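You operate a simulated robot arm through the tools that you are given. There is no shell and no other tool. Be economical: measure what you need, move in short steps, check, and stop when the job is done.

You are at the controls of a simulated two-armed robot. One attempt, no reset.

TASK
On the middle of the front table, fold the blue cloth in half, so that its two long edges meet.

It is judged by the outcome, as a careful person would: the job done as asked, and still so three seconds after it is handed in. It fails if anything else is knocked over, pushed out of place, dropped, spilled or broken. Flat cloth is picked up by pressing the open fingertips on it (5 to 10 N) and closing them slowly along it; thin cloth reads only 2 to 8 mm in the jaws.

THE ROBOT
Two 7-joint arms with two-finger grippers on one trunk, on a base that drives. Base frame: it is fixed to the floor where the robot stands at the start and does not move with it; the origin is under the middle of the robot, x ahead of it, y to its left, z up; the surface under the hand at the start is at about z = 800. Lengths are in mm, angles in degrees, forces in N, time in s.
The left shoulder is at the start at [50, 159, 1080], the right one opposite. With the tool pointing down near the work surface each hand reaches from about 300 to 740 mm from the robot's upright axis, wherever it stands, measured 20 degrees to its own side. Places, roughly: middle of the front table [500, 200, 800]. Payload 2.45 kg a hand.
Tool frame (each hand has its own): the origin (TCP) lies between the finger pads and is the grasp point; the fingertips stand 26 mm ahead of it; z points along the fingers, y is the line along which they close. Largest opening 96 mm; the body of the gripper starts 69 mm behind the TCP.
Orientation is that of the tool frame in the base frame, as a unit quaternion [x, y, z, w]. With the fingers straight down and closing along the base's y, the tool's x points along the base's -x, its y along +y and its z along -z.

THE INTERFACE
- The arms move only by the tool servo_tool. It takes "left_targets", "right_targets" or both (then of equal length, played together; a hand with none holds still); each is a list of rows, each an object of numbers (a shift or turn left out is 0, a gripper value left out holds the last): "tx", "ty", "tz": the shift along the base's x, y, z in mm; "rx", "ry", "rz": the turn, a rotation vector about the base's x, y, z in degrees; "gripper": the gripper command, from -1 (fully open) to 1 (shut), values between in proportion. In form: [{"tx": .., "ty": .., "tz": .., "rx": .., "ry": .., "rz": .., "gripper": ..}, ...]. A call has 1 to 8 rows; each row is the pose to reach, as a shift and turn from the pose commanded when the call began. A row lasts 0.2 s, in which the tool goes at most 50 mm and 8.6 degrees; a call with a longer step from one row to the next is refused whole, and so is a gripper value outside its range. Where a pose cannot be reached the arm comes as near as it can. A force on the tool above 40 N (or 10 N above the force at the start of the call, whichever is more), or a blocked arm, ends the call early, and 0.2 s more pass. The fingers move at their own pace and stop on an object; they squeeze with about 45 N. The grip force told is the motor's: it shows also when the fingers shut on nothing. Time passes only in rows, and 0.2 s behind the last, so rows that repeat a pose let the fingers close. The reply holds the time, the measured pose of the TCP, the force on the tool along the base axes, the opening and the grip force, in the units named above and with some noise, with the torque about the TCP (base axes, N m) and any sound that the robot's microphone picked up.
- Cameras (640 x 400 px; columns grow to the right, rows downward): "scene" is now at [124.6, 34.5, 1542.3]; the picture's right is [0.53, -0.85, -0.00], its down [-0.72, -0.45, -0.53] and it looks along [0.44, 0.28, -0.85] (base axes); focal length 265 px, centre (320, 200). "left" rides on the left gripper at [82, -3, -98] in its tool frame; the picture's right is [0.04, 1.00, 0.00], its down [-0.73, 0.03, -0.68] and it looks along [-0.68, 0.03, 0.73] (tool axes); focal length 256 px, centre (320, 200). "right" rides on the right gripper at [82, 3, -98] in its tool frame; the picture's right is [-0.04, 1.00, 0.00], its down [-0.73, -0.03, -0.68] and it looks along [-0.68, -0.03, 0.73] (tool axes); focal length 256 px, centre (320, 200). There is no depth. A picture from a camera that has moved, and an enlarged one, comes with that camera's place and axes in the base frame and with its lens.
- grab_frame(camera): a new picture of that camera. No time passes.
- lift_body(by): slides the trunk up (or, below 0, down) by that many mm; the arms and the scene camera ride with it, the base frame stays. It gives what a move gives, with no picture.
- steer(legs): drives the robot by 1 to 6 legs, each [ahead, left, turn to the left] in mm, mm and degrees, along the robot's own axes; the way and the turn of a leg run together, so that a leg with both is an arc; at most 1500 mm and 180 degrees a leg. The arms and the cameras ride along, it lands a little off, and it stops where it bumps. It gives what a move gives.
- pan_tilt(pan, tilt): turns the head with the scene camera to pan (to the left, within 120 degrees either way) and tilt (down, from -29 to 69), counted from straight ahead of the robot. It gives what a move gives.
- enlarge(camera, box): a new picture of the part [left, top, right, bottom] of that camera's present view, enlarged. No time passes.
- close_job(): hands the job in; it is judged then, once.

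Work in short steps. Places have to be worked out from the pictures, the camera data and where the tool is seen: move nearer, look again, correct. Check each grasp and each placing, and mend what went wrong. You have 120 turns and 108 pictures in all, those below and enlarged ones among them. Open the grippers and draw the arms clear of the work before you hand the job in, unless the task says otherwise; then end with one line.

The tools are called after "Request:" as name(argument=value, ...) on one line, values as JSON. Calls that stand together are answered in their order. servo_tool: Moves the arms, as the interface text tells. Its arguments: {"type":"object","properties":{"left_targets":{"type":"array","items":{"type":"object","properties":{"tx":{"type":"number"},"ty":{"type":"number"},"tz":{"type":"number"},"rx":{"type":"number"},"ry":{"type":"number"},"rz":{"type":"number"},"gripper":{"type":"number"}}}},"right_targets":{"type":"array","items":{"type":"object","properties":{"tx":{"type":"number"},"ty":{"type":"number"},"tz":{"type":"number"},"rx":{"type":"number"},"ry":{"type":"number"},"rz":{"type":"number"},"gripper":{"type":"number"}}}}},"required":[]} The other tools are called the same way: lift_body (by) slides the trunk up or down; steer (legs) drives the base; pan_tilt (pan, tilt) turns the head that bears the scene camera; grab_frame (camera) takes a picture; enlarge (camera, box) takes an enlarged picture of a part of a camera's view; close_job () hands the job in.

At the start:

```text
time: 0.0
left_ee_pos: [341.2, 292.2, 959.3]
left_tcp_rot: [0.0, 1.0, 0.002, -0.001]
left_ft_force: [0.0, -0.4, -0.4]
left_moment: [0.07, -0.01, 0.01]
left_gripper_width: 96.2
left_grasp_force: 0.0
right_ee_pos: [313.6, -19.2, 1034.7]
right_tcp_rot: [0.001, 1.0, 0.001, -0.001]
right_ft_force: [-0.3, -1.1, -0.7]
right_moment: [-0.01, 0.02, 0.01]
right_gripper_width: 96.1
right_grasp_force: 0.0
trunk travel left (down, up): [-250.0, 317.0]
robot x, y, heading: [0.7, -2.1, 0.1]
head pan, tilt: [32.0, 58.2]
```

scene: 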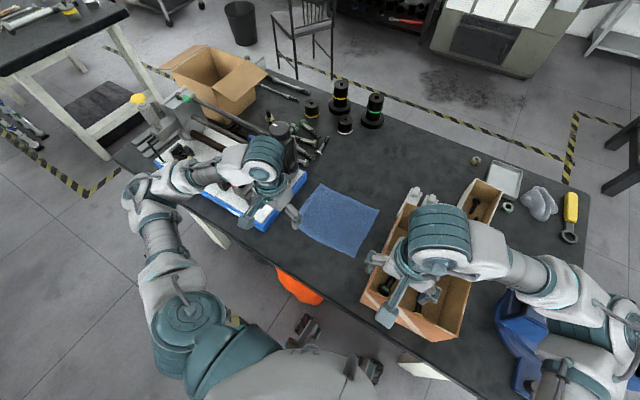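
right: 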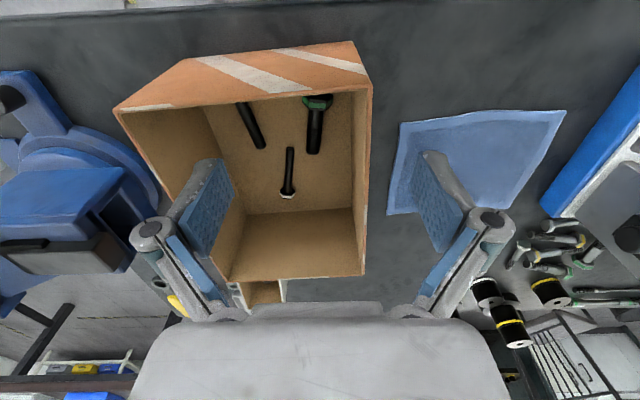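
left: 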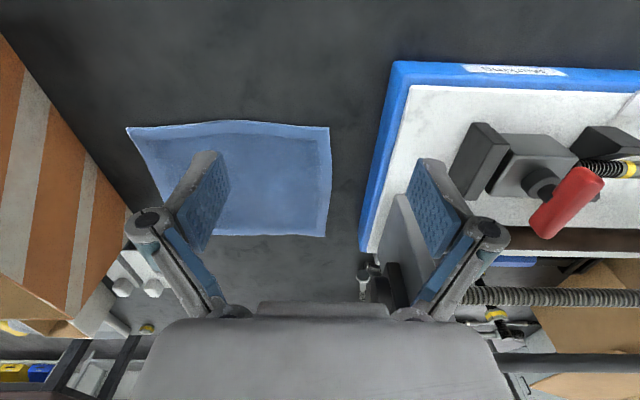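

The cloth appears to span x≈395–575 and y≈88–310, with its long edges along y. I'm taking close-ups to check the corners and the neighbouring objects.

Request:
enlarge(camera="scene", box=[220, 130, 480, 350])

Request:
enlarge(camera="right", box=[340, 60, 640, 300])

```text
1.82 times, centred on (350, 240) of scene
camera zoom: at [124.6, 34.5, 1542.3], right [0.53, -0.85, 0.0], down [-0.72, -0.45, -0.53], along [0.44, 0.28, -0.85], focal length 482 px, centre (266, 127)
```

zoom: 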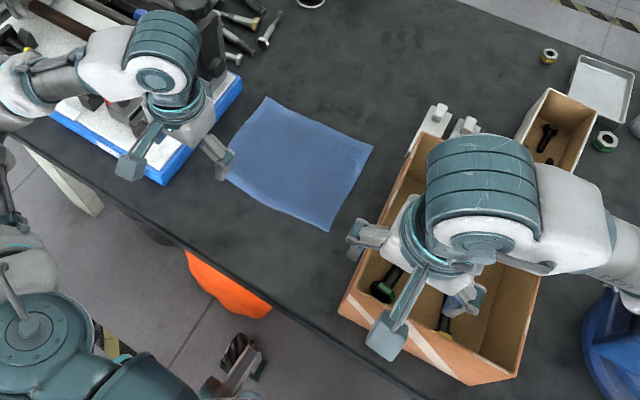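

```text
1.67 times, centred on (490, 180) of right
camera zoom: at [231.0, -15.0, 1131.4], right [0.04, 1.0, 0.0], down [0.73, -0.03, 0.68], along [0.68, -0.03, -0.74], focal length 427 px, centre (37, 233)
```

zoom: 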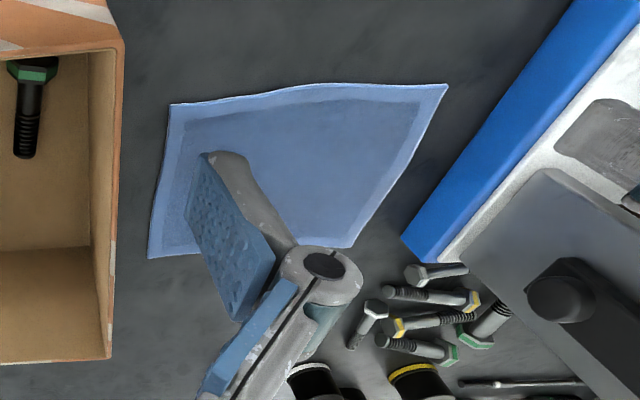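

The long edges lie along y, the near one at x≈393 and the far one at x≈574. The box wall is at y≈40, so it leaves room for the right hand. I'll bring both hands above the far corners, half open, to pick up the far edge and fold it toward the robot.

Request:
servo_tool(left_targets=[{"tx": 37, "ty": -2, "gripper": 0}, {"tx": 74, "ty": -4}, {"tx": 111, "ty": -6}, {"tx": 148, "ty": -8}, {"tx": 185, "ty": -10}, {"tx": 222, "ty": -12}, {"tx": 222, "ty": -12, "tz": -30}, {"tx": 222, "ty": -12, "tz": -60}], right_targets=[{"tx": 42, "ty": 23, "gripper": 0}, {"tx": 84, "ty": 47}, {"tx": 126, "ty": 70}, {"tx": 168, "ty": 94}, {"tx": 212, "ty": 117}, {"tx": 253, "ty": 139}, {"tx": 253, "ty": 139, "tz": -45}, {"tx": 253, "ty": 139, "tz": -90}])

Request:
grab_frame(camera="left")

Request:
grab_frame(camera="right")

Request:
grab_frame(camera="scene")

```text
time: 1.8
left_ee_pos: [553.2, 266.9, 904.9]
left_tcp_rot: [0.003, 1.0, 0.007, 0.004]
left_ft_force: [0.3, -0.6, 0.7]
left_moment: [-0.01, 0.01, 0.03]
left_gripper_width: 48.1
left_grasp_force: 0.0
right_ee_pos: [555.9, 109.2, 947.9]
right_tcp_rot: [0.001, 1.0, 0.007, 0.004]
right_ft_force: [0.6, -0.4, 0.7]
right_moment: [-0.01, 0.05, -0.02]
right_gripper_width: 48.0
right_grasp_force: 0.1
trunk travel left (down, up): [-250.0, 317.0]
robot x, y, heading: [-2.2, -2.7, 0.1]
head pan, tilt: [32.0, 58.2]
```

```text
102 pictures are left
camera left: at [470.6, 262.7, 1002.2], right [-0.03, 1.0, 0.01], down [0.73, 0.01, 0.69], along [0.68, 0.03, -0.73], focal length 256 px, centre (320, 200)
```

left: 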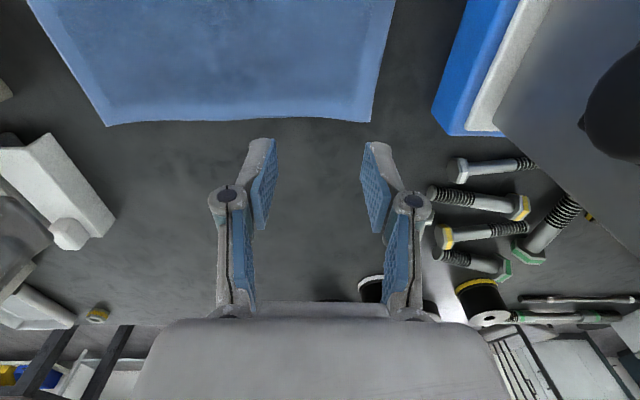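

```text
101 pictures are left
camera right: at [472.9, 110.6, 1045.5], right [0.04, 1.0, 0.01], down [0.73, -0.04, 0.69], along [0.69, -0.02, -0.73], focal length 256 px, centre (320, 200)
```

right: 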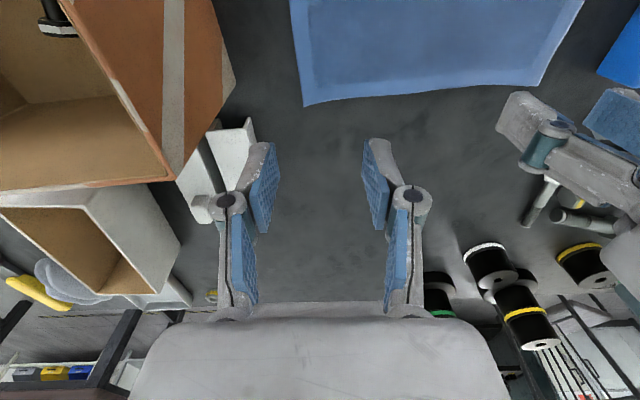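

```text
100 pictures are left
camera scene: at [109.0, 9.6, 1543.4], right [0.53, -0.85, -0.01], down [-0.72, -0.44, -0.54], along [0.45, 0.29, -0.84], focal length 265 px, centre (320, 200)
```

scene: 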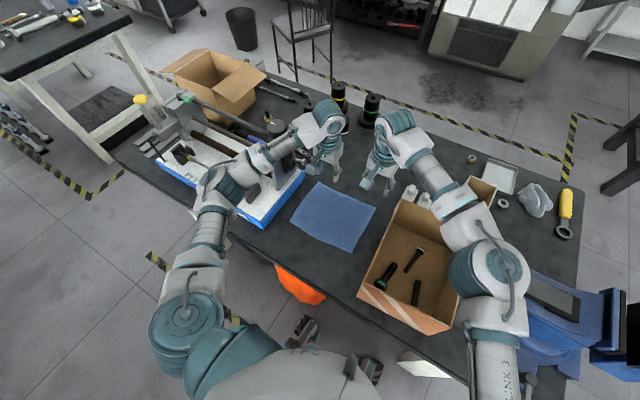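

Both cameras agree that the far corners are at about (568,312) and (577,91). The measured poses lag the commanded ones a little, so I'll lower partway and read them again.

Request:
servo_tool(left_targets=[{"tz": -20}, {"tz": -40}, {"tz": -50}, {"tz": -50}, {"tz": -50}], right_targets=[{"tx": 3, "ty": 8, "tz": -30}, {"tx": 3, "ty": 8, "tz": -60}, {"tx": 3, "ty": 8, "tz": -90}, {"tx": 3, "ty": 8, "tz": -90}, {"tx": 3, "ty": 8, "tz": -90}])

```text
time: 3.0
left_ee_pos: [554.2, 269.1, 865.7]
left_tcp_rot: [0.005, 1.0, 0.008, 0.014]
left_ft_force: [-0.1, 0.0, -1.2]
left_moment: [0.0, 0.01, 0.03]
left_gripper_width: 48.1
left_grasp_force: 0.1
right_ee_pos: [556.5, 117.3, 861.8]
right_tcp_rot: [0.0, 1.0, 0.009, 0.007]
right_ft_force: [-0.6, -1.2, 0.1]
right_moment: [-0.01, 0.0, -0.01]
right_gripper_width: 48.1
right_grasp_force: 0.0
trunk travel left (down, up): [-250.0, 317.0]
robot x, y, heading: [1.7, -2.4, 0.0]
head pan, tilt: [32.0, 58.2]
```

There is a steady offset of about 10 mm, so I'm correcting from the measured poses. Next I lower close to the surface.

Request:
servo_tool(left_targets=[{"tx": 4, "ty": 6, "tz": -10}, {"tx": 4, "ty": 6, "tz": -25}, {"tx": 4, "ty": 6, "tz": -25}], right_targets=[{"tx": 9, "ty": 10, "tz": -10}, {"tx": 9, "ty": 10, "tz": -22}, {"tx": 9, "ty": 10, "tz": -22}])

Request:
grab_frame(camera="left")

Request:
grab_frame(camera="right")

```text
time: 3.7
left_ee_pos: [560.7, 272.7, 835.8]
left_tcp_rot: [0.013, 1.0, 0.002, 0.017]
left_ft_force: [0.1, 1.3, -0.1]
left_moment: [-0.02, 0.02, 0.0]
left_gripper_width: 48.0
left_grasp_force: 0.1
right_ee_pos: [578.2, 91.3, 832.2]
right_tcp_rot: [0.033, 0.999, 0.0, 0.002]
right_ft_force: [-1.1, -1.1, -0.6]
right_moment: [0.22, 0.03, -0.01]
right_gripper_width: 48.1
right_grasp_force: 0.0
trunk travel left (down, up): [-250.0, 317.0]
robot x, y, heading: [-3.4, -8.2, -0.4]
head pan, tilt: [32.0, 58.2]
stopped in row 3 (right hand): the arm was blocked; the commanded pose is now the measured one
```

```text
99 pictures are left
camera left: at [474.8, 271.8, 931.5], right [-0.01, 1.0, 0.0], down [0.71, 0.01, 0.7], along [0.7, 0.01, -0.71], focal length 256 px, centre (320, 200)
```

left: 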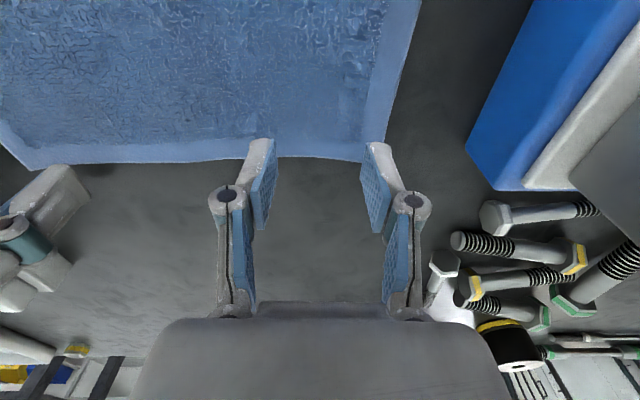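

```text
98 pictures are left
camera right: at [495.0, 99.6, 930.8], right [0.11, 0.99, 0.0], down [0.73, -0.08, 0.68], along [0.68, -0.07, -0.73], focal length 256 px, centre (320, 200)
```

right: 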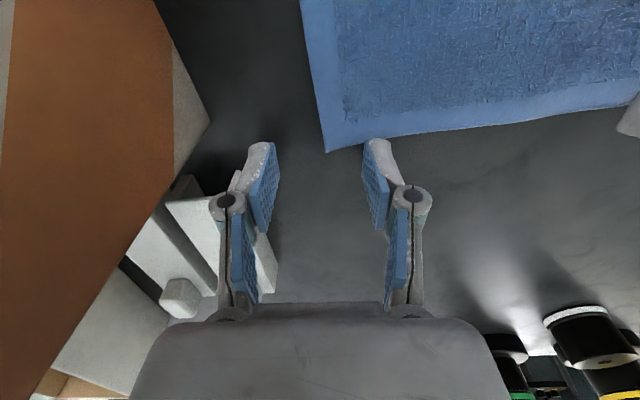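

The right arm was blocked and the hand ended at y=91. I'm checking what it touched.

Request:
grab_frame(camera="scene")

Request:
enlarge(camera="scene", box=[280, 80, 560, 350])

```text
97 pictures are left
camera scene: at [102.2, -36.5, 1543.4], right [0.53, -0.85, -0.03], down [-0.72, -0.42, -0.55], along [0.46, 0.32, -0.83], focal length 265 px, centre (320, 200)
```

scene: 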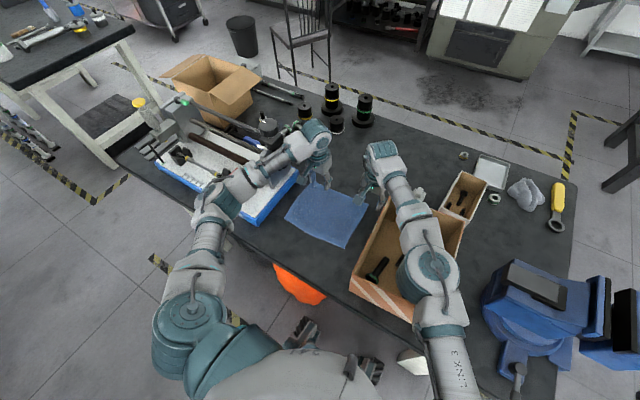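

```text
1.48 times, centred on (420, 215) of scene
camera zoom: at [102.2, -36.5, 1543.4], right [0.53, -0.85, -0.03], down [-0.72, -0.42, -0.55], along [0.46, 0.32, -0.83], focal length 392 px, centre (172, 178)
```

zoom: 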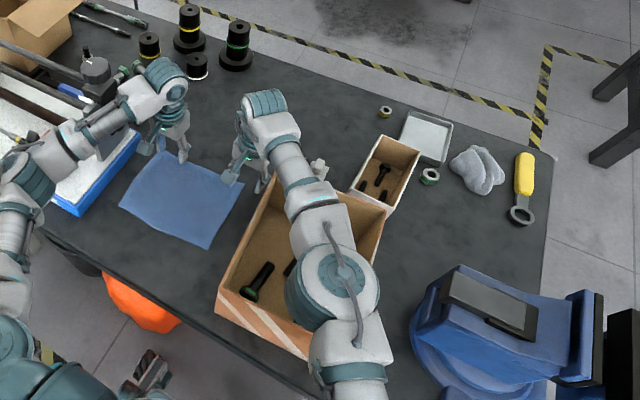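

The right elbow link seems to be resting on the box rim and tilting the robot. I'm lifting the right hand straight up, and the left one with it.

Request:
servo_tool(left_targets=[{"tz": 20}, {"tz": 50}, {"tz": 80}, {"tz": 80}], right_targets=[{"tz": 40}, {"tz": 80}, {"tz": 120}, {"tz": 120}])

Request:
grab_frame(camera="scene")

```text
time: 4.0
left_ee_pos: [563.8, 273.1, 836.9]
left_tcp_rot: [0.03, 0.999, -0.014, 0.018]
left_ft_force: [0.7, 0.3, 0.0]
left_moment: [0.03, 0.01, -0.01]
left_gripper_width: 48.2
left_grasp_force: 0.1
right_ee_pos: [602.5, 37.7, 844.7]
right_tcp_rot: [0.085, 0.996, -0.015, 0.004]
right_ft_force: [-2.5, 1.8, 6.3]
right_moment: [-0.16, 0.05, -0.05]
right_gripper_width: 52.5
right_grasp_force: 0.4
trunk travel left (down, up): [-250.0, 317.0]
robot x, y, heading: [0.2, -14.4, -0.8]
head pan, tilt: [32.0, 58.2]
stopped in row 1 (right hand): the arm was blocked; the commanded pose is now the measured one
```

```text
95 pictures are left
camera scene: at [101.5, -50.9, 1542.9], right [0.52, -0.85, -0.03], down [-0.72, -0.41, -0.56], along [0.46, 0.31, -0.83], focal length 265 px, centre (320, 200)
```

scene: 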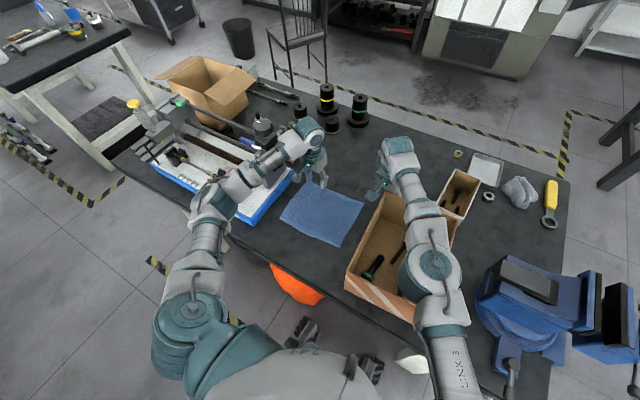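

The right hand is still drifting toward −y. I'm looking from the hand cameras before moving again.

Request:
grab_frame(camera="right")

Request:
enlarge(camera="scene", box=[330, 110, 500, 350])

```text
94 pictures are left
camera right: at [520.0, 57.4, 942.5], right [0.21, 0.98, -0.03], down [0.71, -0.13, 0.69], along [0.67, -0.16, -0.73], focal length 256 px, centre (320, 200)
```

right: 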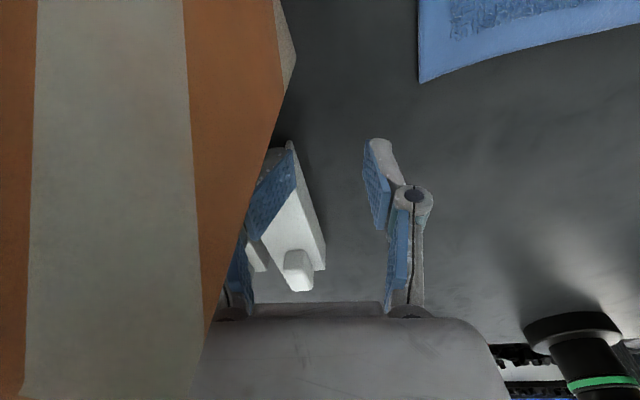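

```text
1.67 times, centred on (415, 230) of scene
camera zoom: at [101.5, -50.9, 1542.9], right [0.52, -0.85, -0.03], down [-0.72, -0.41, -0.56], along [0.46, 0.31, -0.83], focal length 441 px, centre (162, 150)
```

zoom: 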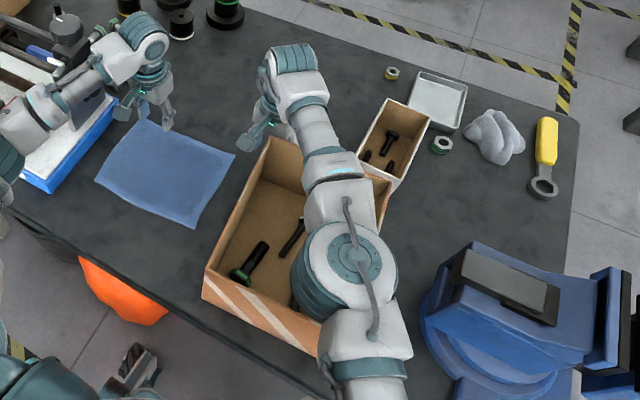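

The box hasn't moved: its base corner is still at (295,17). The right fingers are now just past its far-left corner, and the elbow is pressing low over the box. Raising the trunk should lift everything straight up.

Request:
lift_body(by=60)

Request:
grab_frame(camera="scene")

```text
time: 4.5
left_ee_pos: [570.2, 267.5, 837.6]
left_tcp_rot: [0.059, 0.997, -0.035, 0.025]
left_ft_force: [0.5, -0.5, 0.3]
left_moment: [0.01, -0.04, -0.01]
left_gripper_width: 47.8
left_grasp_force: 0.0
right_ee_pos: [609.4, 3.0, 861.5]
right_tcp_rot: [0.128, 0.991, -0.033, 0.013]
right_ft_force: [-0.3, 0.1, 1.2]
right_moment: [0.02, -0.08, 0.01]
right_gripper_width: 49.8
right_grasp_force: 0.4
trunk travel left (down, up): [-260.0, 306.0]
robot x, y, heading: [12.3, -18.7, -1.9]
head pan, tilt: [32.0, 58.2]
stopped: the arm was blocked; the commanded pose is now the measured one
```

```text
92 pictures are left
camera scene: at [91.1, -60.9, 1553.0], right [0.5, -0.86, -0.03], down [-0.72, -0.4, -0.56], along [0.47, 0.31, -0.82], focal length 265 px, centre (320, 200)
```

scene: 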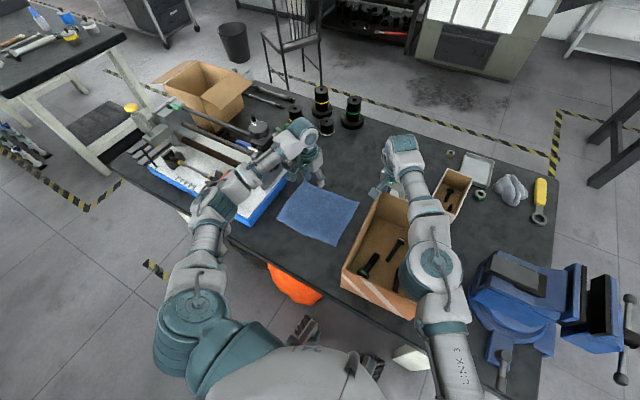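

The drift could instead come from the left elbow pressing on the tray or vise. I'm zooming in on both arms.

Request:
enlarge(camera="scene", box=[120, 90, 340, 270])

Request:
enlarge(camera="scene", box=[330, 120, 560, 400])

Request:
grab_frame(camera="right")

```text
2.22 times, centred on (230, 180) of scene
camera zoom: at [91.1, -60.9, 1553.0], right [0.5, -0.86, -0.03], down [-0.72, -0.4, -0.56], along [0.47, 0.31, -0.82], focal length 589 px, centre (520, 244)
```

zoom: 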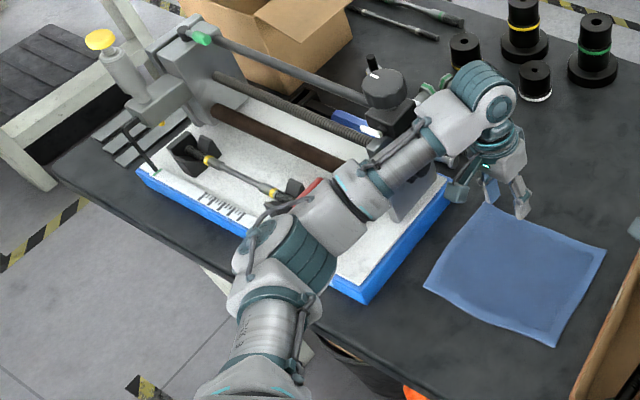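

```text
1.43 times, centred on (445, 260) of scene
camera zoom: at [91.1, -60.9, 1553.0], right [0.5, -0.86, -0.03], down [-0.72, -0.4, -0.56], along [0.47, 0.31, -0.82], focal length 378 px, centre (141, 114)
```

zoom: 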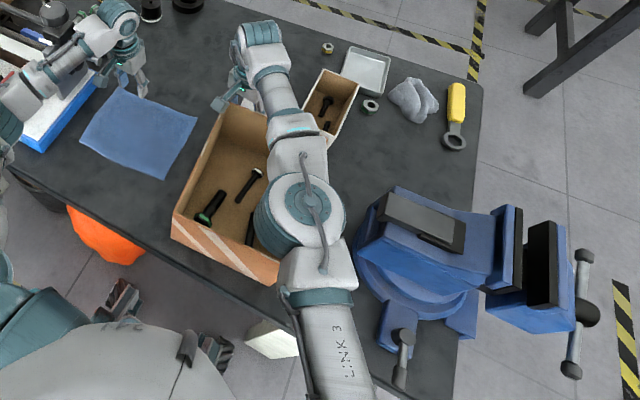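

```text
89 pictures are left
camera right: at [527.3, 33.5, 957.0], right [0.29, 0.95, -0.06], down [0.69, -0.17, 0.71], along [0.66, -0.25, -0.71], focal length 256 px, centre (320, 200)
```

right: 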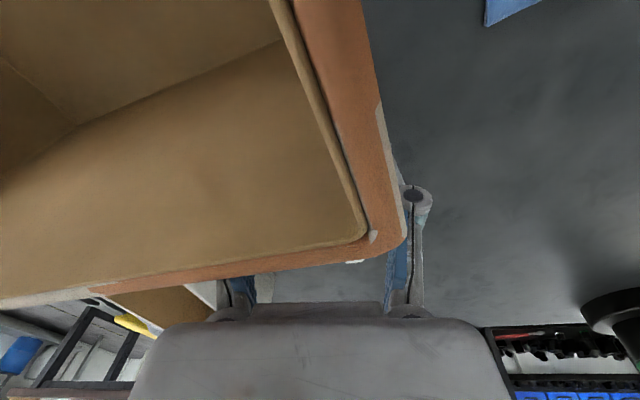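

I can't tell yet which arm is in contact. I'll raise only the left hand gently and see whether the robot's lean recovers.

Request:
servo_tool(left_targets=[{"tz": 15}, {"tz": 35}, {"tz": 60}, {"tz": 60}])

```text
time: 5.7
left_ee_pos: [551.2, 266.0, 865.3]
left_tcp_rot: [0.087, 0.994, -0.058, -0.003]
left_ft_force: [-0.2, -0.4, 0.6]
left_moment: [0.0, 0.01, -0.03]
left_gripper_width: 48.0
left_grasp_force: 0.0
right_ee_pos: [609.0, -5.8, 862.8]
right_tcp_rot: [0.154, 0.987, -0.05, 0.015]
right_ft_force: [-0.4, 2.0, -1.8]
right_moment: [-0.27, -0.06, 0.02]
right_gripper_width: 47.9
right_grasp_force: 0.0
trunk travel left (down, up): [-260.0, 306.0]
robot x, y, heading: [3.4, -22.0, -1.2]
head pan, tilt: [32.0, 58.2]
stopped in row 4 (left hand): the arm was blocked; the commanded pose is now the measured one
```

The left arm is also resisting partway up. Now I'll test the right hand alone, going up.

Request:
servo_tool(right_targets=[{"tz": 15}, {"tz": 35}, {"tz": 60}, {"tz": 60}])

Request:
grab_frame(camera="scene")

```text
time: 6.9
left_ee_pos: [559.5, 264.3, 862.4]
left_tcp_rot: [0.114, 0.991, -0.073, 0.009]
left_ft_force: [0.2, 1.2, 0.6]
left_moment: [-0.05, 0.01, -0.01]
left_gripper_width: 48.4
left_grasp_force: 0.0
right_ee_pos: [600.8, -42.6, 927.8]
right_tcp_rot: [0.195, 0.979, -0.058, 0.018]
right_ft_force: [0.5, -0.8, 0.6]
right_moment: [0.07, -0.04, 0.03]
right_gripper_width: 48.3
right_grasp_force: 0.1
trunk travel left (down, up): [-260.0, 306.0]
robot x, y, heading: [13.7, -21.9, -2.8]
head pan, tilt: [32.0, 58.2]
stopped in row 4 (right hand): the arm was blocked; the commanded pose is now the measured one
```

```text
88 pictures are left
camera scene: at [82.1, -88.6, 1554.5], right [0.49, -0.87, -0.04], down [-0.73, -0.38, -0.57], along [0.49, 0.31, -0.82], focal length 265 px, centre (320, 200)
```

scene: 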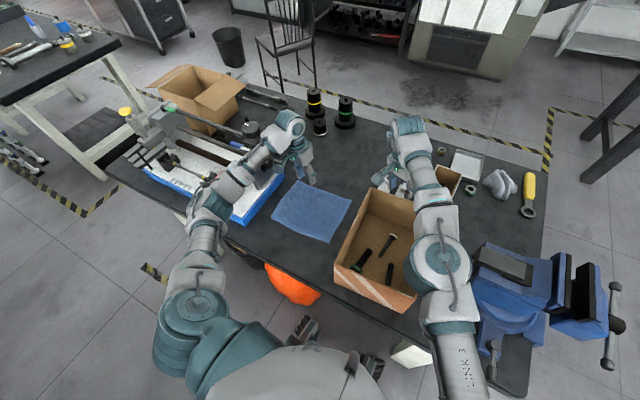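

The right hand is now higher, with its fingertips about level with the rim, but the robot still leans right as if the left arm were pressing down. I'm trying to raise the trunk again.

Request:
lift_body(by=80)

Request:
grab_frame(camera="scene")

Request:
grab_frame(camera="right")

```text
time: 8.1
left_ee_pos: [557.1, 324.4, 945.4]
left_tcp_rot: [0.089, 0.991, -0.098, 0.017]
left_ft_force: [-66.9, -69.0, 29.8]
left_moment: [8.82, -4.2, 7.12]
left_gripper_width: 47.9
left_grasp_force: 0.0
right_ee_pos: [598.5, 15.8, 1039.4]
right_tcp_rot: [0.189, 0.978, -0.074, 0.046]
right_ft_force: [0.9, -0.5, -0.8]
right_moment: [0.04, 0.06, 0.03]
right_gripper_width: 48.1
right_grasp_force: 0.0
trunk travel left (down, up): [-345.0, 222.0]
robot x, y, heading: [-0.0, -12.7, -1.5]
head pan, tilt: [32.0, 58.2]
stopped: the force on the tool passed its limit at 122 N (the readings are from after the stop); the commanded pose is now the measured one
```

```text
87 pictures are left
camera scene: at [52.2, -20.5, 1640.9], right [0.51, -0.86, -0.02], down [-0.73, -0.42, -0.55], along [0.46, 0.29, -0.84], focal length 265 px, centre (320, 200)
```

scene: 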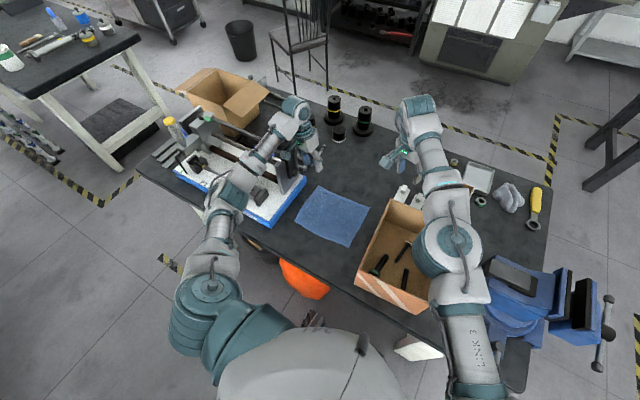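

```text
86 pictures are left
camera right: at [516.6, 64.2, 1126.3], right [0.41, 0.9, -0.12], down [0.62, -0.18, 0.76], along [0.66, -0.39, -0.64], focal length 256 px, centre (320, 200)
```

right: 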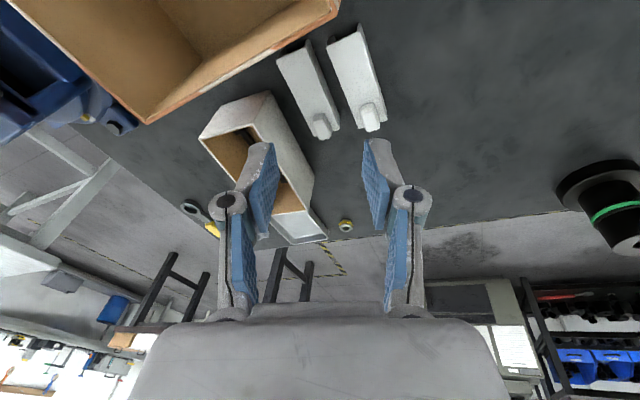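

The right hand is clear now. The left hand is pressed against the machine on the blue tray, so that was the culprit. I'm looking at it closely before freeing it.

Request:
enlarge(camera="scene", box=[130, 70, 370, 260])

Request:
grab_frame(camera="left")

```text
2.11 times, centred on (250, 165) of scene
camera zoom: at [52.2, -20.5, 1640.9], right [0.51, -0.86, -0.02], down [-0.73, -0.42, -0.55], along [0.46, 0.29, -0.84], focal length 558 px, centre (467, 274)
```

zoom: 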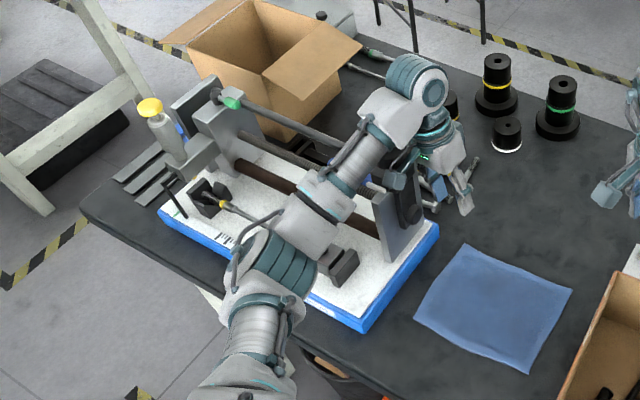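

```text
84 pictures are left
camera left: at [472.9, 354.7, 1038.7], right [0.14, 0.97, -0.19], down [0.72, 0.03, 0.7], along [0.68, -0.24, -0.69], focal length 256 px, centre (320, 200)
```

left: 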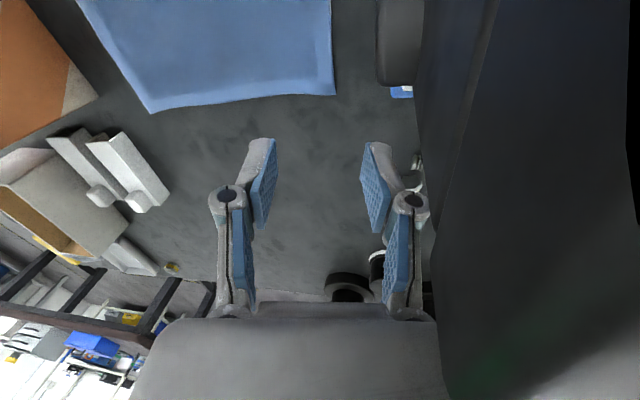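

The end plate of the machine is right beside the left gripper, at y≈375. I'll ease the left hand away from it (−y, −x, then up), and move the right hand a little toward −y to keep the gap between them.

Request:
servo_tool(left_targets=[{"tx": -4, "ty": -12}, {"tx": -8, "ty": -30}, {"tx": -8, "ty": -50, "tz": 10}, {"tx": -8, "ty": -60, "tz": 40}, {"tx": -8, "ty": -60, "tz": 80}, {"tx": -8, "ty": -60, "tz": 120}])

Request:
grab_frame(camera="scene")

```text
time: 9.5
left_ee_pos: [554.4, 284.4, 1054.4]
left_tcp_rot: [0.086, 0.991, -0.101, 0.014]
left_ft_force: [-0.4, 0.0, 0.2]
left_moment: [0.01, 0.02, -0.01]
left_gripper_width: 48.0
left_grasp_force: 0.0
right_ee_pos: [609.8, 51.4, 1034.7]
right_tcp_rot: [0.175, 0.98, -0.081, 0.045]
right_ft_force: [-1.1, 0.0, 0.1]
right_moment: [0.0, -0.03, 0.05]
right_gripper_width: 48.1
right_grasp_force: 0.1
trunk travel left (down, up): [-345.0, 222.0]
robot x, y, heading: [-3.6, -6.0, -1.2]
head pan, tilt: [32.0, 58.2]
```

```text
83 pictures are left
camera scene: at [69.3, 25.5, 1638.5], right [0.51, -0.86, 0.0], down [-0.73, -0.43, -0.53], along [0.45, 0.27, -0.85], focal length 265 px, centre (320, 200)
```

scene: 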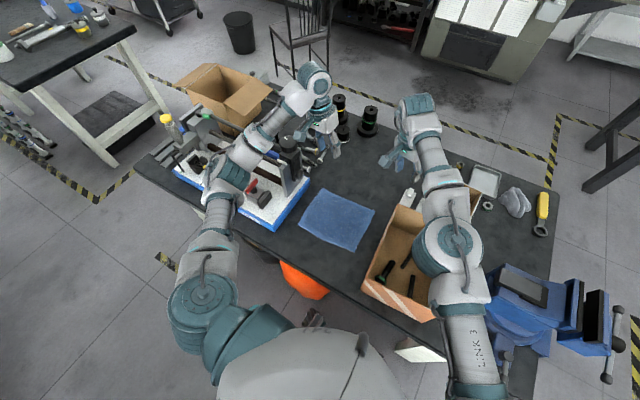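

The lean is gone and both arms are free. I'm checking that the tray's contents are undisturbed.

Request:
enlarge(camera="scene", box=[140, 60, 380, 260])

```text
2.00 times, centred on (260, 160) of scene
camera zoom: at [69.3, 25.5, 1638.5], right [0.51, -0.86, 0.0], down [-0.73, -0.43, -0.53], along [0.45, 0.27, -0.85], focal length 530 px, centre (440, 280)
```

zoom: 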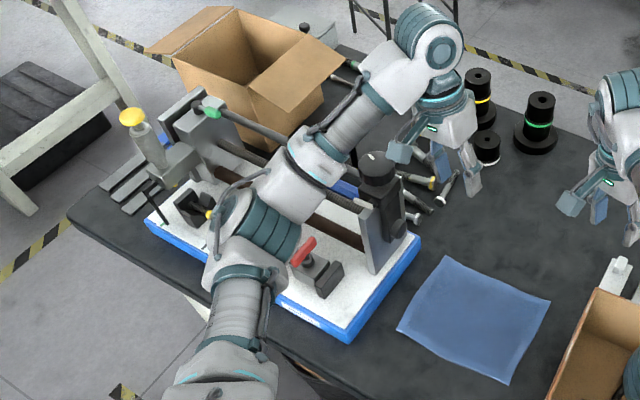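

Everything in the tray looks intact. I'm raising the trunk further so elbows and forearms stay high, then shifting the base to the right so the left forearm no longer crosses the machine.

Request:
lift_body(by=110)

Request:
steer(legs=[[0, -100, 1.2]])

Request:
grab_frame(camera="scene")

```text
time: 10.9
left_ee_pos: [558.9, 284.7, 1162.9]
left_tcp_rot: [0.087, 0.991, -0.103, 0.014]
left_ft_force: [1.1, -0.2, -0.7]
left_moment: [-0.01, 0.03, 0.0]
left_gripper_width: 48.0
left_grasp_force: 0.0
right_ee_pos: [611.6, 55.3, 1161.5]
right_tcp_rot: [0.174, 0.98, -0.079, 0.058]
right_ft_force: [-0.1, 0.9, -0.1]
right_moment: [0.03, 0.0, 0.0]
right_gripper_width: 47.9
right_grasp_force: 0.1
trunk travel left (down, up): [-455.0, 112.0]
robot x, y, heading: [-2.4, -10.9, -1.0]
head pan, tilt: [32.0, 58.2]
```

```text
time: 12.1
left_ee_pos: [549.2, 239.5, 1155.0]
left_tcp_rot: [0.073, 0.991, -0.115, 0.017]
left_ft_force: [-0.5, 0.2, 0.1]
left_moment: [-0.02, -0.02, 0.02]
left_gripper_width: 47.9
left_grasp_force: 0.1
right_ee_pos: [597.0, 7.9, 1158.0]
right_tcp_rot: [0.159, 0.981, -0.09, 0.063]
right_ft_force: [-1.6, 4.6, -0.2]
right_moment: [-0.49, -0.19, 0.01]
right_gripper_width: 47.9
right_grasp_force: 0.1
trunk travel left (down, up): [-455.0, 112.0]
robot x, y, heading: [0.4, -101.7, -0.0]
head pan, tilt: [32.0, 58.2]
```

```text
81 pictures are left
camera scene: at [48.3, -32.0, 1747.1], right [0.53, -0.85, 0.01], down [-0.72, -0.46, -0.52], along [0.44, 0.27, -0.86], focal length 265 px, centre (320, 200)
```

scene: 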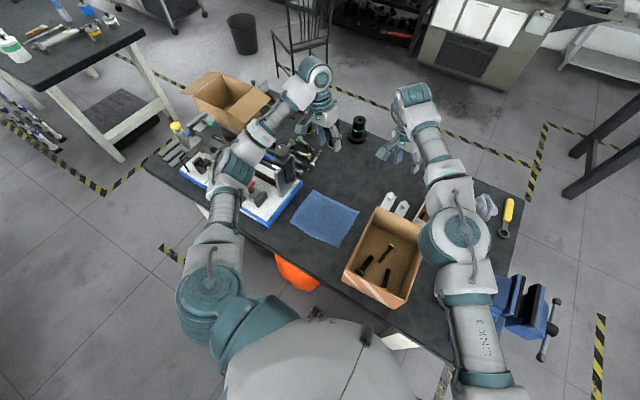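

The base shift worked. I'm straightening both tools to vertical and bringing them above the far corners at a safe height.

Request:
servo_tool(left_targets=[{"tx": 2, "ty": 10, "rx": 2.7, "ry": 0.4, "rz": 1.7}, {"tx": 4, "ty": 20, "tz": -20, "rx": 5.4, "ry": 0.8, "rz": 3.4}, {"tx": 6, "ty": 30, "tz": -50, "rx": 8.1, "ry": 1.2, "rz": 5.1}, {"tx": 8, "ty": 40, "tz": -80, "rx": 10.8, "ry": 1.6, "rz": 6.8}, {"tx": 10, "ty": 45, "tz": -120, "rx": 13.2, "ry": 2, "rz": 8.4}, {"tx": 10, "ty": 45, "tz": -120, "rx": 13.2, "ry": 2, "rz": 8.4}], right_targets=[{"tx": -6, "ty": 20, "rx": 2.1, "ry": 1.4, "rz": 3.7}, {"tx": -12, "ty": 40, "tz": -20, "rx": 4.2, "ry": 2.9, "rz": 7.4}, {"tx": -18, "ty": 60, "tz": -50, "rx": 6.3, "ry": 4.3, "rz": 11}, {"tx": -24, "ty": 80, "tz": -80, "rx": 8.4, "ry": 5.8, "rz": 14.7}, {"tx": -30, "ty": 100, "tz": -120, "rx": 10.4, "ry": 7.2, "rz": 18.3}, {"tx": -30, "ty": 100, "tz": -120, "rx": 10.4, "ry": 7.2, "rz": 18.3}])

Request:
grab_frame(camera="scene")

Request:
grab_frame(camera="left")

Request:
grab_frame(camera="right")

```text
time: 13.6
left_ee_pos: [551.8, 208.5, 1061.8]
left_tcp_rot: [0.003, 1.0, 0.031, 0.003]
left_ft_force: [-0.1, -2.4, 0.0]
left_moment: [0.2, 0.08, -0.01]
left_gripper_width: 48.0
left_grasp_force: 0.0
right_ee_pos: [554.7, -7.7, 1049.3]
right_tcp_rot: [0.004, 0.999, 0.032, 0.002]
right_ft_force: [1.7, -0.7, 0.1]
right_moment: [0.11, 0.15, 0.03]
right_gripper_width: 48.0
right_grasp_force: 0.1
right hand out of reach, approached as far as the arm can: row 1, 2, 3, 4, 5, 6
trunk travel left (down, up): [-455.0, 112.0]
robot x, y, heading: [2.2, -105.1, 0.0]
head pan, tilt: [32.0, 58.2]
stopped in row 6 (right hand): the arm was blocked; the commanded pose is now the measured one
```

```text
80 pictures are left
camera scene: at [50.2, -108.6, 1748.6], right [0.53, -0.85, -0.02], down [-0.72, -0.44, -0.53], along [0.44, 0.3, -0.84], focal length 265 px, centre (320, 200)
```

scene: 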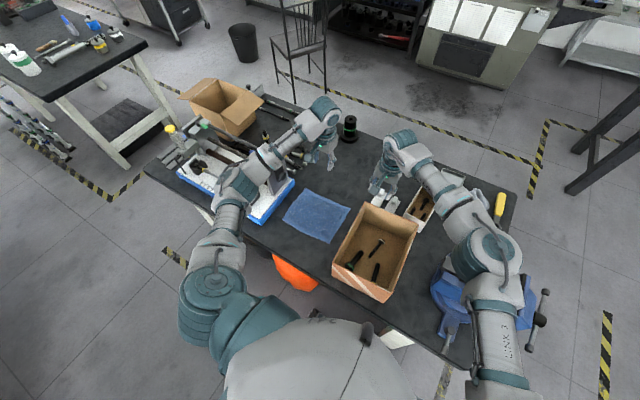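

```text
79 pictures are left
camera left: at [469.7, 199.2, 1158.4], right [-0.03, 1.0, 0.06], down [0.73, -0.02, 0.68], along [0.68, 0.07, -0.73], focal length 256 px, centre (320, 200)
```

left: 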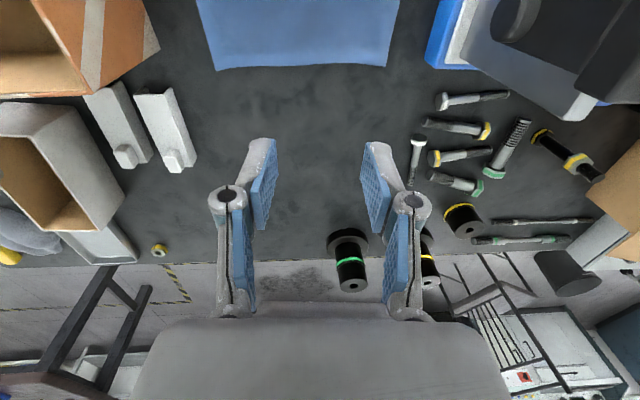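

```text
78 pictures are left
camera right: at [471.4, -10.3, 1148.3], right [0.05, 1.0, 0.06], down [0.73, -0.08, 0.68], along [0.68, 0.01, -0.73], focal length 256 px, centre (320, 200)
```

right: 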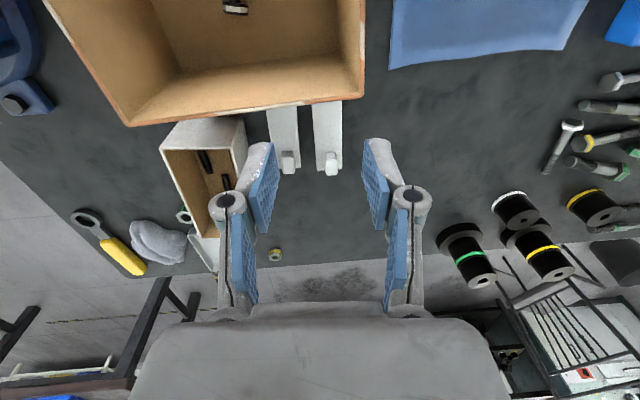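

The robot leans to the right again. This may be sway from the fast moves, or the right arm's reach limit, so I'll hold still for a moment and re-read.

Request:
servo_tool(left_targets=[{"tz": 0}, {"tz": 0}, {"tz": 0}, {"tz": 0}, {"tz": 0}], right_targets=[{"tz": 0}, {"tz": 0}, {"tz": 0}, {"tz": 0}, {"tz": 0}])

Request:
grab_frame(camera="scene")

```text
time: 14.8
left_ee_pos: [550.9, 250.8, 1051.0]
left_tcp_rot: [-0.002, 1.0, 0.017, 0.001]
left_ft_force: [-0.2, 0.4, -0.1]
left_moment: [-0.03, -0.03, -0.01]
left_gripper_width: 48.1
left_grasp_force: 0.0
right_ee_pos: [548.6, 32.4, 1047.0]
right_tcp_rot: [0.002, 1.0, 0.015, 0.001]
right_ft_force: [-0.7, 0.3, 0.7]
right_moment: [-0.02, -0.04, -0.02]
right_gripper_width: 48.3
right_grasp_force: 0.1
trunk travel left (down, up): [-455.0, 112.0]
robot x, y, heading: [-0.2, -98.8, 0.1]
head pan, tilt: [32.0, 58.2]
```

```text
77 pictures are left
camera scene: at [49.0, -74.7, 1748.3], right [0.53, -0.85, -0.01], down [-0.72, -0.45, -0.53], along [0.44, 0.29, -0.85], focal length 265 px, centre (320, 200)
```

scene: 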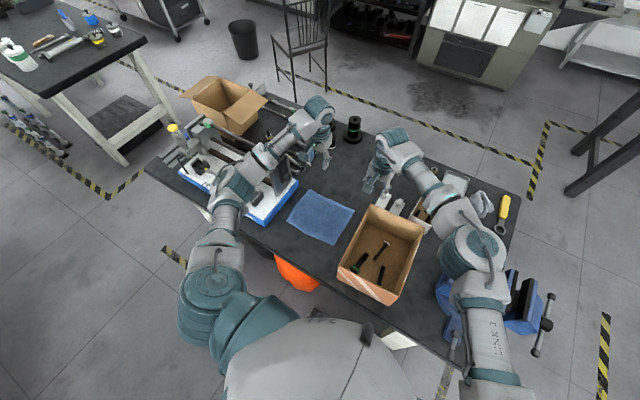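

It was sway, and it's decaying, so I'll move slower from here. The right hand is short on reach at this base position. I'm moving both hands slightly toward −y, then driving back left by 45 mm.

Request:
servo_tool(left_targets=[{"ty": -8}, {"ty": -18}, {"ty": -28}, {"ty": -36}, {"ty": -40}, {"ty": -40}, {"ty": -40}, {"ty": -40}])

Request:
steer(legs=[[0, 22, 0], [0, 23, 0]])

Request:
servo_tool(left_targets=[{"tz": 0}, {"tz": 0}, {"tz": 0}, {"tz": 0}, {"tz": 0}, {"tz": 0}, {"tz": 0}, {"tz": 0}])

```text
time: 16.6
left_ee_pos: [550.9, 197.1, 1053.4]
left_tcp_rot: [0.001, 1.0, 0.022, 0.002]
left_ft_force: [-0.7, 0.1, -1.2]
left_moment: [0.06, 0.0, 0.03]
left_gripper_width: 47.9
left_grasp_force: 0.1
right_ee_pos: [551.4, 19.4, 1046.8]
right_tcp_rot: [0.002, 1.0, 0.021, 0.001]
right_ft_force: [0.1, -1.1, 0.7]
right_moment: [0.01, 0.02, 0.03]
right_gripper_width: 48.1
right_grasp_force: 0.1
trunk travel left (down, up): [-455.0, 112.0]
robot x, y, heading: [2.3, -103.1, 0.0]
head pan, tilt: [32.0, 58.2]
```

```text
time: 17.8
left_ee_pos: [551.1, 276.7, 1043.6]
left_tcp_rot: [-0.002, 1.0, 0.008, 0.0]
left_ft_force: [-1.3, 1.7, -0.9]
left_moment: [-0.15, -0.06, 0.01]
left_gripper_width: 47.9
left_grasp_force: 0.1
right_ee_pos: [553.0, 101.3, 1041.2]
right_tcp_rot: [0.001, 1.0, 0.008, 0.0]
right_ft_force: [-0.9, 1.7, 0.6]
right_moment: [-0.15, -0.13, -0.01]
right_gripper_width: 48.3
right_grasp_force: 0.1
trunk travel left (down, up): [-455.0, 112.0]
robot x, y, heading: [0.4, -50.7, 0.2]
head pan, tilt: [32.0, 58.2]
```

```text
time: 19.8
left_ee_pos: [543.0, 255.4, 1055.8]
left_tcp_rot: [-0.004, 1.0, 0.022, 0.003]
left_ft_force: [-0.4, -1.0, 0.4]
left_moment: [0.06, -0.02, 0.0]
left_gripper_width: 47.9
left_grasp_force: 0.1
right_ee_pos: [546.1, 81.2, 1051.0]
right_tcp_rot: [-0.001, 1.0, 0.021, 0.003]
right_ft_force: [-0.2, -0.3, -0.1]
right_moment: [0.0, 0.0, -0.02]
right_gripper_width: 48.1
right_grasp_force: 0.0
trunk travel left (down, up): [-455.0, 112.0]
robot x, y, heading: [-1.7, -51.6, 0.2]
head pan, tilt: [32.0, 58.2]
stopped in row 8 (left hand): the arm was blocked; the commanded pose is now the measured one
```

A static lean of about 2° persists. I'm checking whether the left forearm or elbow touches the machine.

Request:
enlarge(camera="scene", box=[130, 70, 390, 330])

Request:
grab_frame(camera="left")

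Request:
pan_tilt(pan=32, tilt=66)

Request:
grab_frame(camera="scene")

```text
1.54 times, centred on (260, 200) of scene
camera zoom: at [50.3, 10.1, 1747.4], right [0.53, -0.85, 0.01], down [-0.72, -0.46, -0.52], along [0.44, 0.27, -0.85], focal length 408 px, centre (412, 200)
```

zoom: 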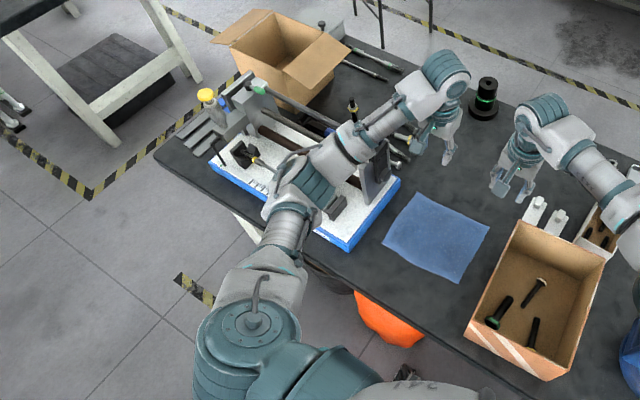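

```text
75 pictures are left
camera left: at [461.0, 246.5, 1153.4], right [-0.05, 1.0, 0.05], down [0.73, 0.0, 0.68], along [0.68, 0.07, -0.73], focal length 256 px, centre (320, 200)
```

left: 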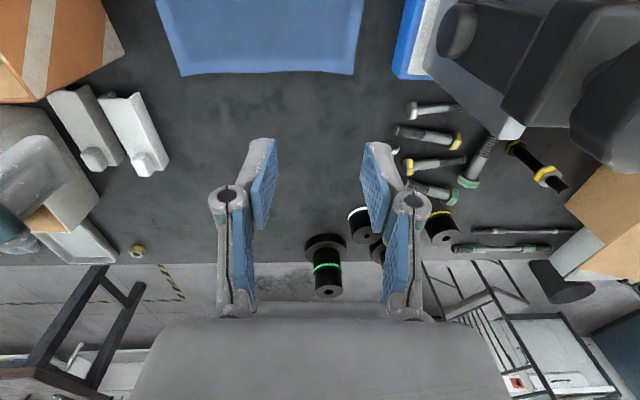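

```text
time: 20.5
left_ee_pos: [542.7, 273.6, 1053.2]
left_tcp_rot: [-0.005, 1.0, 0.016, 0.003]
left_ft_force: [-0.4, 0.9, -0.4]
left_moment: [-0.13, -0.04, 0.0]
left_gripper_width: 48.1
left_grasp_force: 0.0
right_ee_pos: [545.6, 98.8, 1049.0]
right_tcp_rot: [-0.002, 1.0, 0.015, 0.003]
right_ft_force: [-0.8, 1.7, 0.3]
right_moment: [-0.15, -0.1, -0.01]
right_gripper_width: 48.2
right_grasp_force: 0.0
trunk travel left (down, up): [-455.0, 112.0]
robot x, y, heading: [-1.5, -45.9, 0.1]
head pan, tilt: [32.0, 66.0]
```

```text
74 pictures are left
camera scene: at [41.6, 15.3, 1738.6], right [0.53, -0.85, 0.01], down [-0.77, -0.49, -0.4], along [0.34, 0.2, -0.92], focal length 265 px, centre (320, 200)
```

scene: 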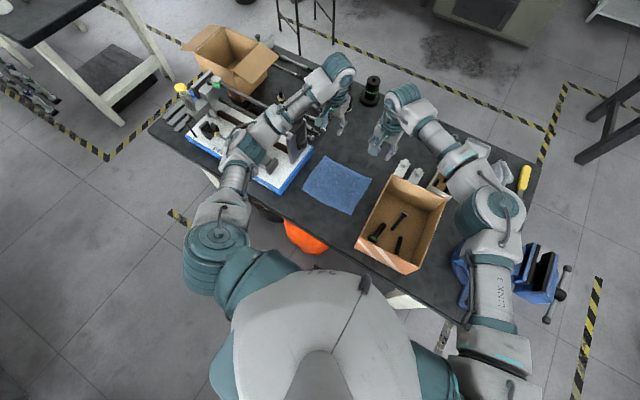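

There's no contact; the body just sways after each move. I'm lowering the trunk somewhat for stiffness and reach, then letting it settle.

Request:
lift_body(by=-70)

Request:
servo_tool(right_targets=[{"tz": 0}, {"tz": 0}, {"tz": 0}, {"tz": 0}, {"tz": 0}])

Request:
servo_tool(right_targets=[{"tz": 0}, {"tz": 0}, {"tz": 0}, {"tz": 0}, {"tz": 0}])

Request:
servo_tool(right_targets=[{"tz": 0}, {"tz": 0}, {"tz": 0}, {"tz": 0}, {"tz": 0}])

```text
time: 21.5
left_ee_pos: [542.3, 260.7, 986.0]
left_tcp_rot: [-0.004, 1.0, 0.021, 0.005]
left_ft_force: [0.5, 0.1, 0.2]
left_moment: [-0.03, 0.0, 0.0]
left_gripper_width: 48.0
left_grasp_force: 0.0
right_ee_pos: [545.7, 85.9, 979.7]
right_tcp_rot: [-0.001, 1.0, 0.018, 0.004]
right_ft_force: [-1.7, 0.0, 0.9]
right_moment: [-0.06, -0.03, -0.05]
right_gripper_width: 48.0
right_grasp_force: 0.0
trunk travel left (down, up): [-385.0, 182.0]
robot x, y, heading: [1.2, -45.6, 0.3]
head pan, tilt: [32.0, 66.0]
```

```text
time: 22.7
left_ee_pos: [542.6, 240.7, 989.7]
left_tcp_rot: [-0.003, 1.0, 0.028, 0.003]
left_ft_force: [0.0, -0.2, 0.4]
left_moment: [0.07, -0.02, 0.0]
left_gripper_width: 47.8
left_grasp_force: 0.1
right_ee_pos: [546.1, 65.2, 983.5]
right_tcp_rot: [0.0, 1.0, 0.027, 0.003]
right_ft_force: [0.0, -0.8, 0.2]
right_moment: [0.09, 0.09, 0.0]
right_gripper_width: 48.1
right_grasp_force: 0.1
trunk travel left (down, up): [-385.0, 182.0]
robot x, y, heading: [-2.4, -51.6, 0.3]
head pan, tilt: [32.0, 66.0]
```

```text
time: 23.9
left_ee_pos: [544.2, 260.7, 984.2]
left_tcp_rot: [-0.006, 1.0, 0.022, 0.003]
left_ft_force: [-0.3, 1.0, 0.0]
left_moment: [-0.07, 0.0, 0.0]
left_gripper_width: 48.1
left_grasp_force: 0.1
right_ee_pos: [544.7, 85.3, 979.7]
right_tcp_rot: [-0.002, 1.0, 0.02, 0.004]
right_ft_force: [-0.3, 0.0, 0.1]
right_moment: [-0.04, -0.02, -0.01]
right_gripper_width: 48.2
right_grasp_force: 0.1
trunk travel left (down, up): [-385.0, 182.0]
robot x, y, heading: [-1.5, -45.1, 0.0]
head pan, tilt: [32.0, 66.0]
```

```text
time: 25.1
left_ee_pos: [544.3, 260.0, 984.7]
left_tcp_rot: [-0.005, 1.0, 0.021, 0.003]
left_ft_force: [0.0, 0.4, 0.5]
left_moment: [-0.03, 0.02, 0.01]
left_gripper_width: 47.9
left_grasp_force: 0.0
right_ee_pos: [545.0, 83.9, 980.7]
right_tcp_rot: [-0.001, 1.0, 0.021, 0.003]
right_ft_force: [0.0, 0.3, -0.6]
right_moment: [-0.02, -0.01, 0.04]
right_gripper_width: 47.7
right_grasp_force: 0.0
trunk travel left (down, up): [-385.0, 182.0]
robot x, y, heading: [0.1, -49.6, 0.1]
head pan, tilt: [32.0, 66.0]
```

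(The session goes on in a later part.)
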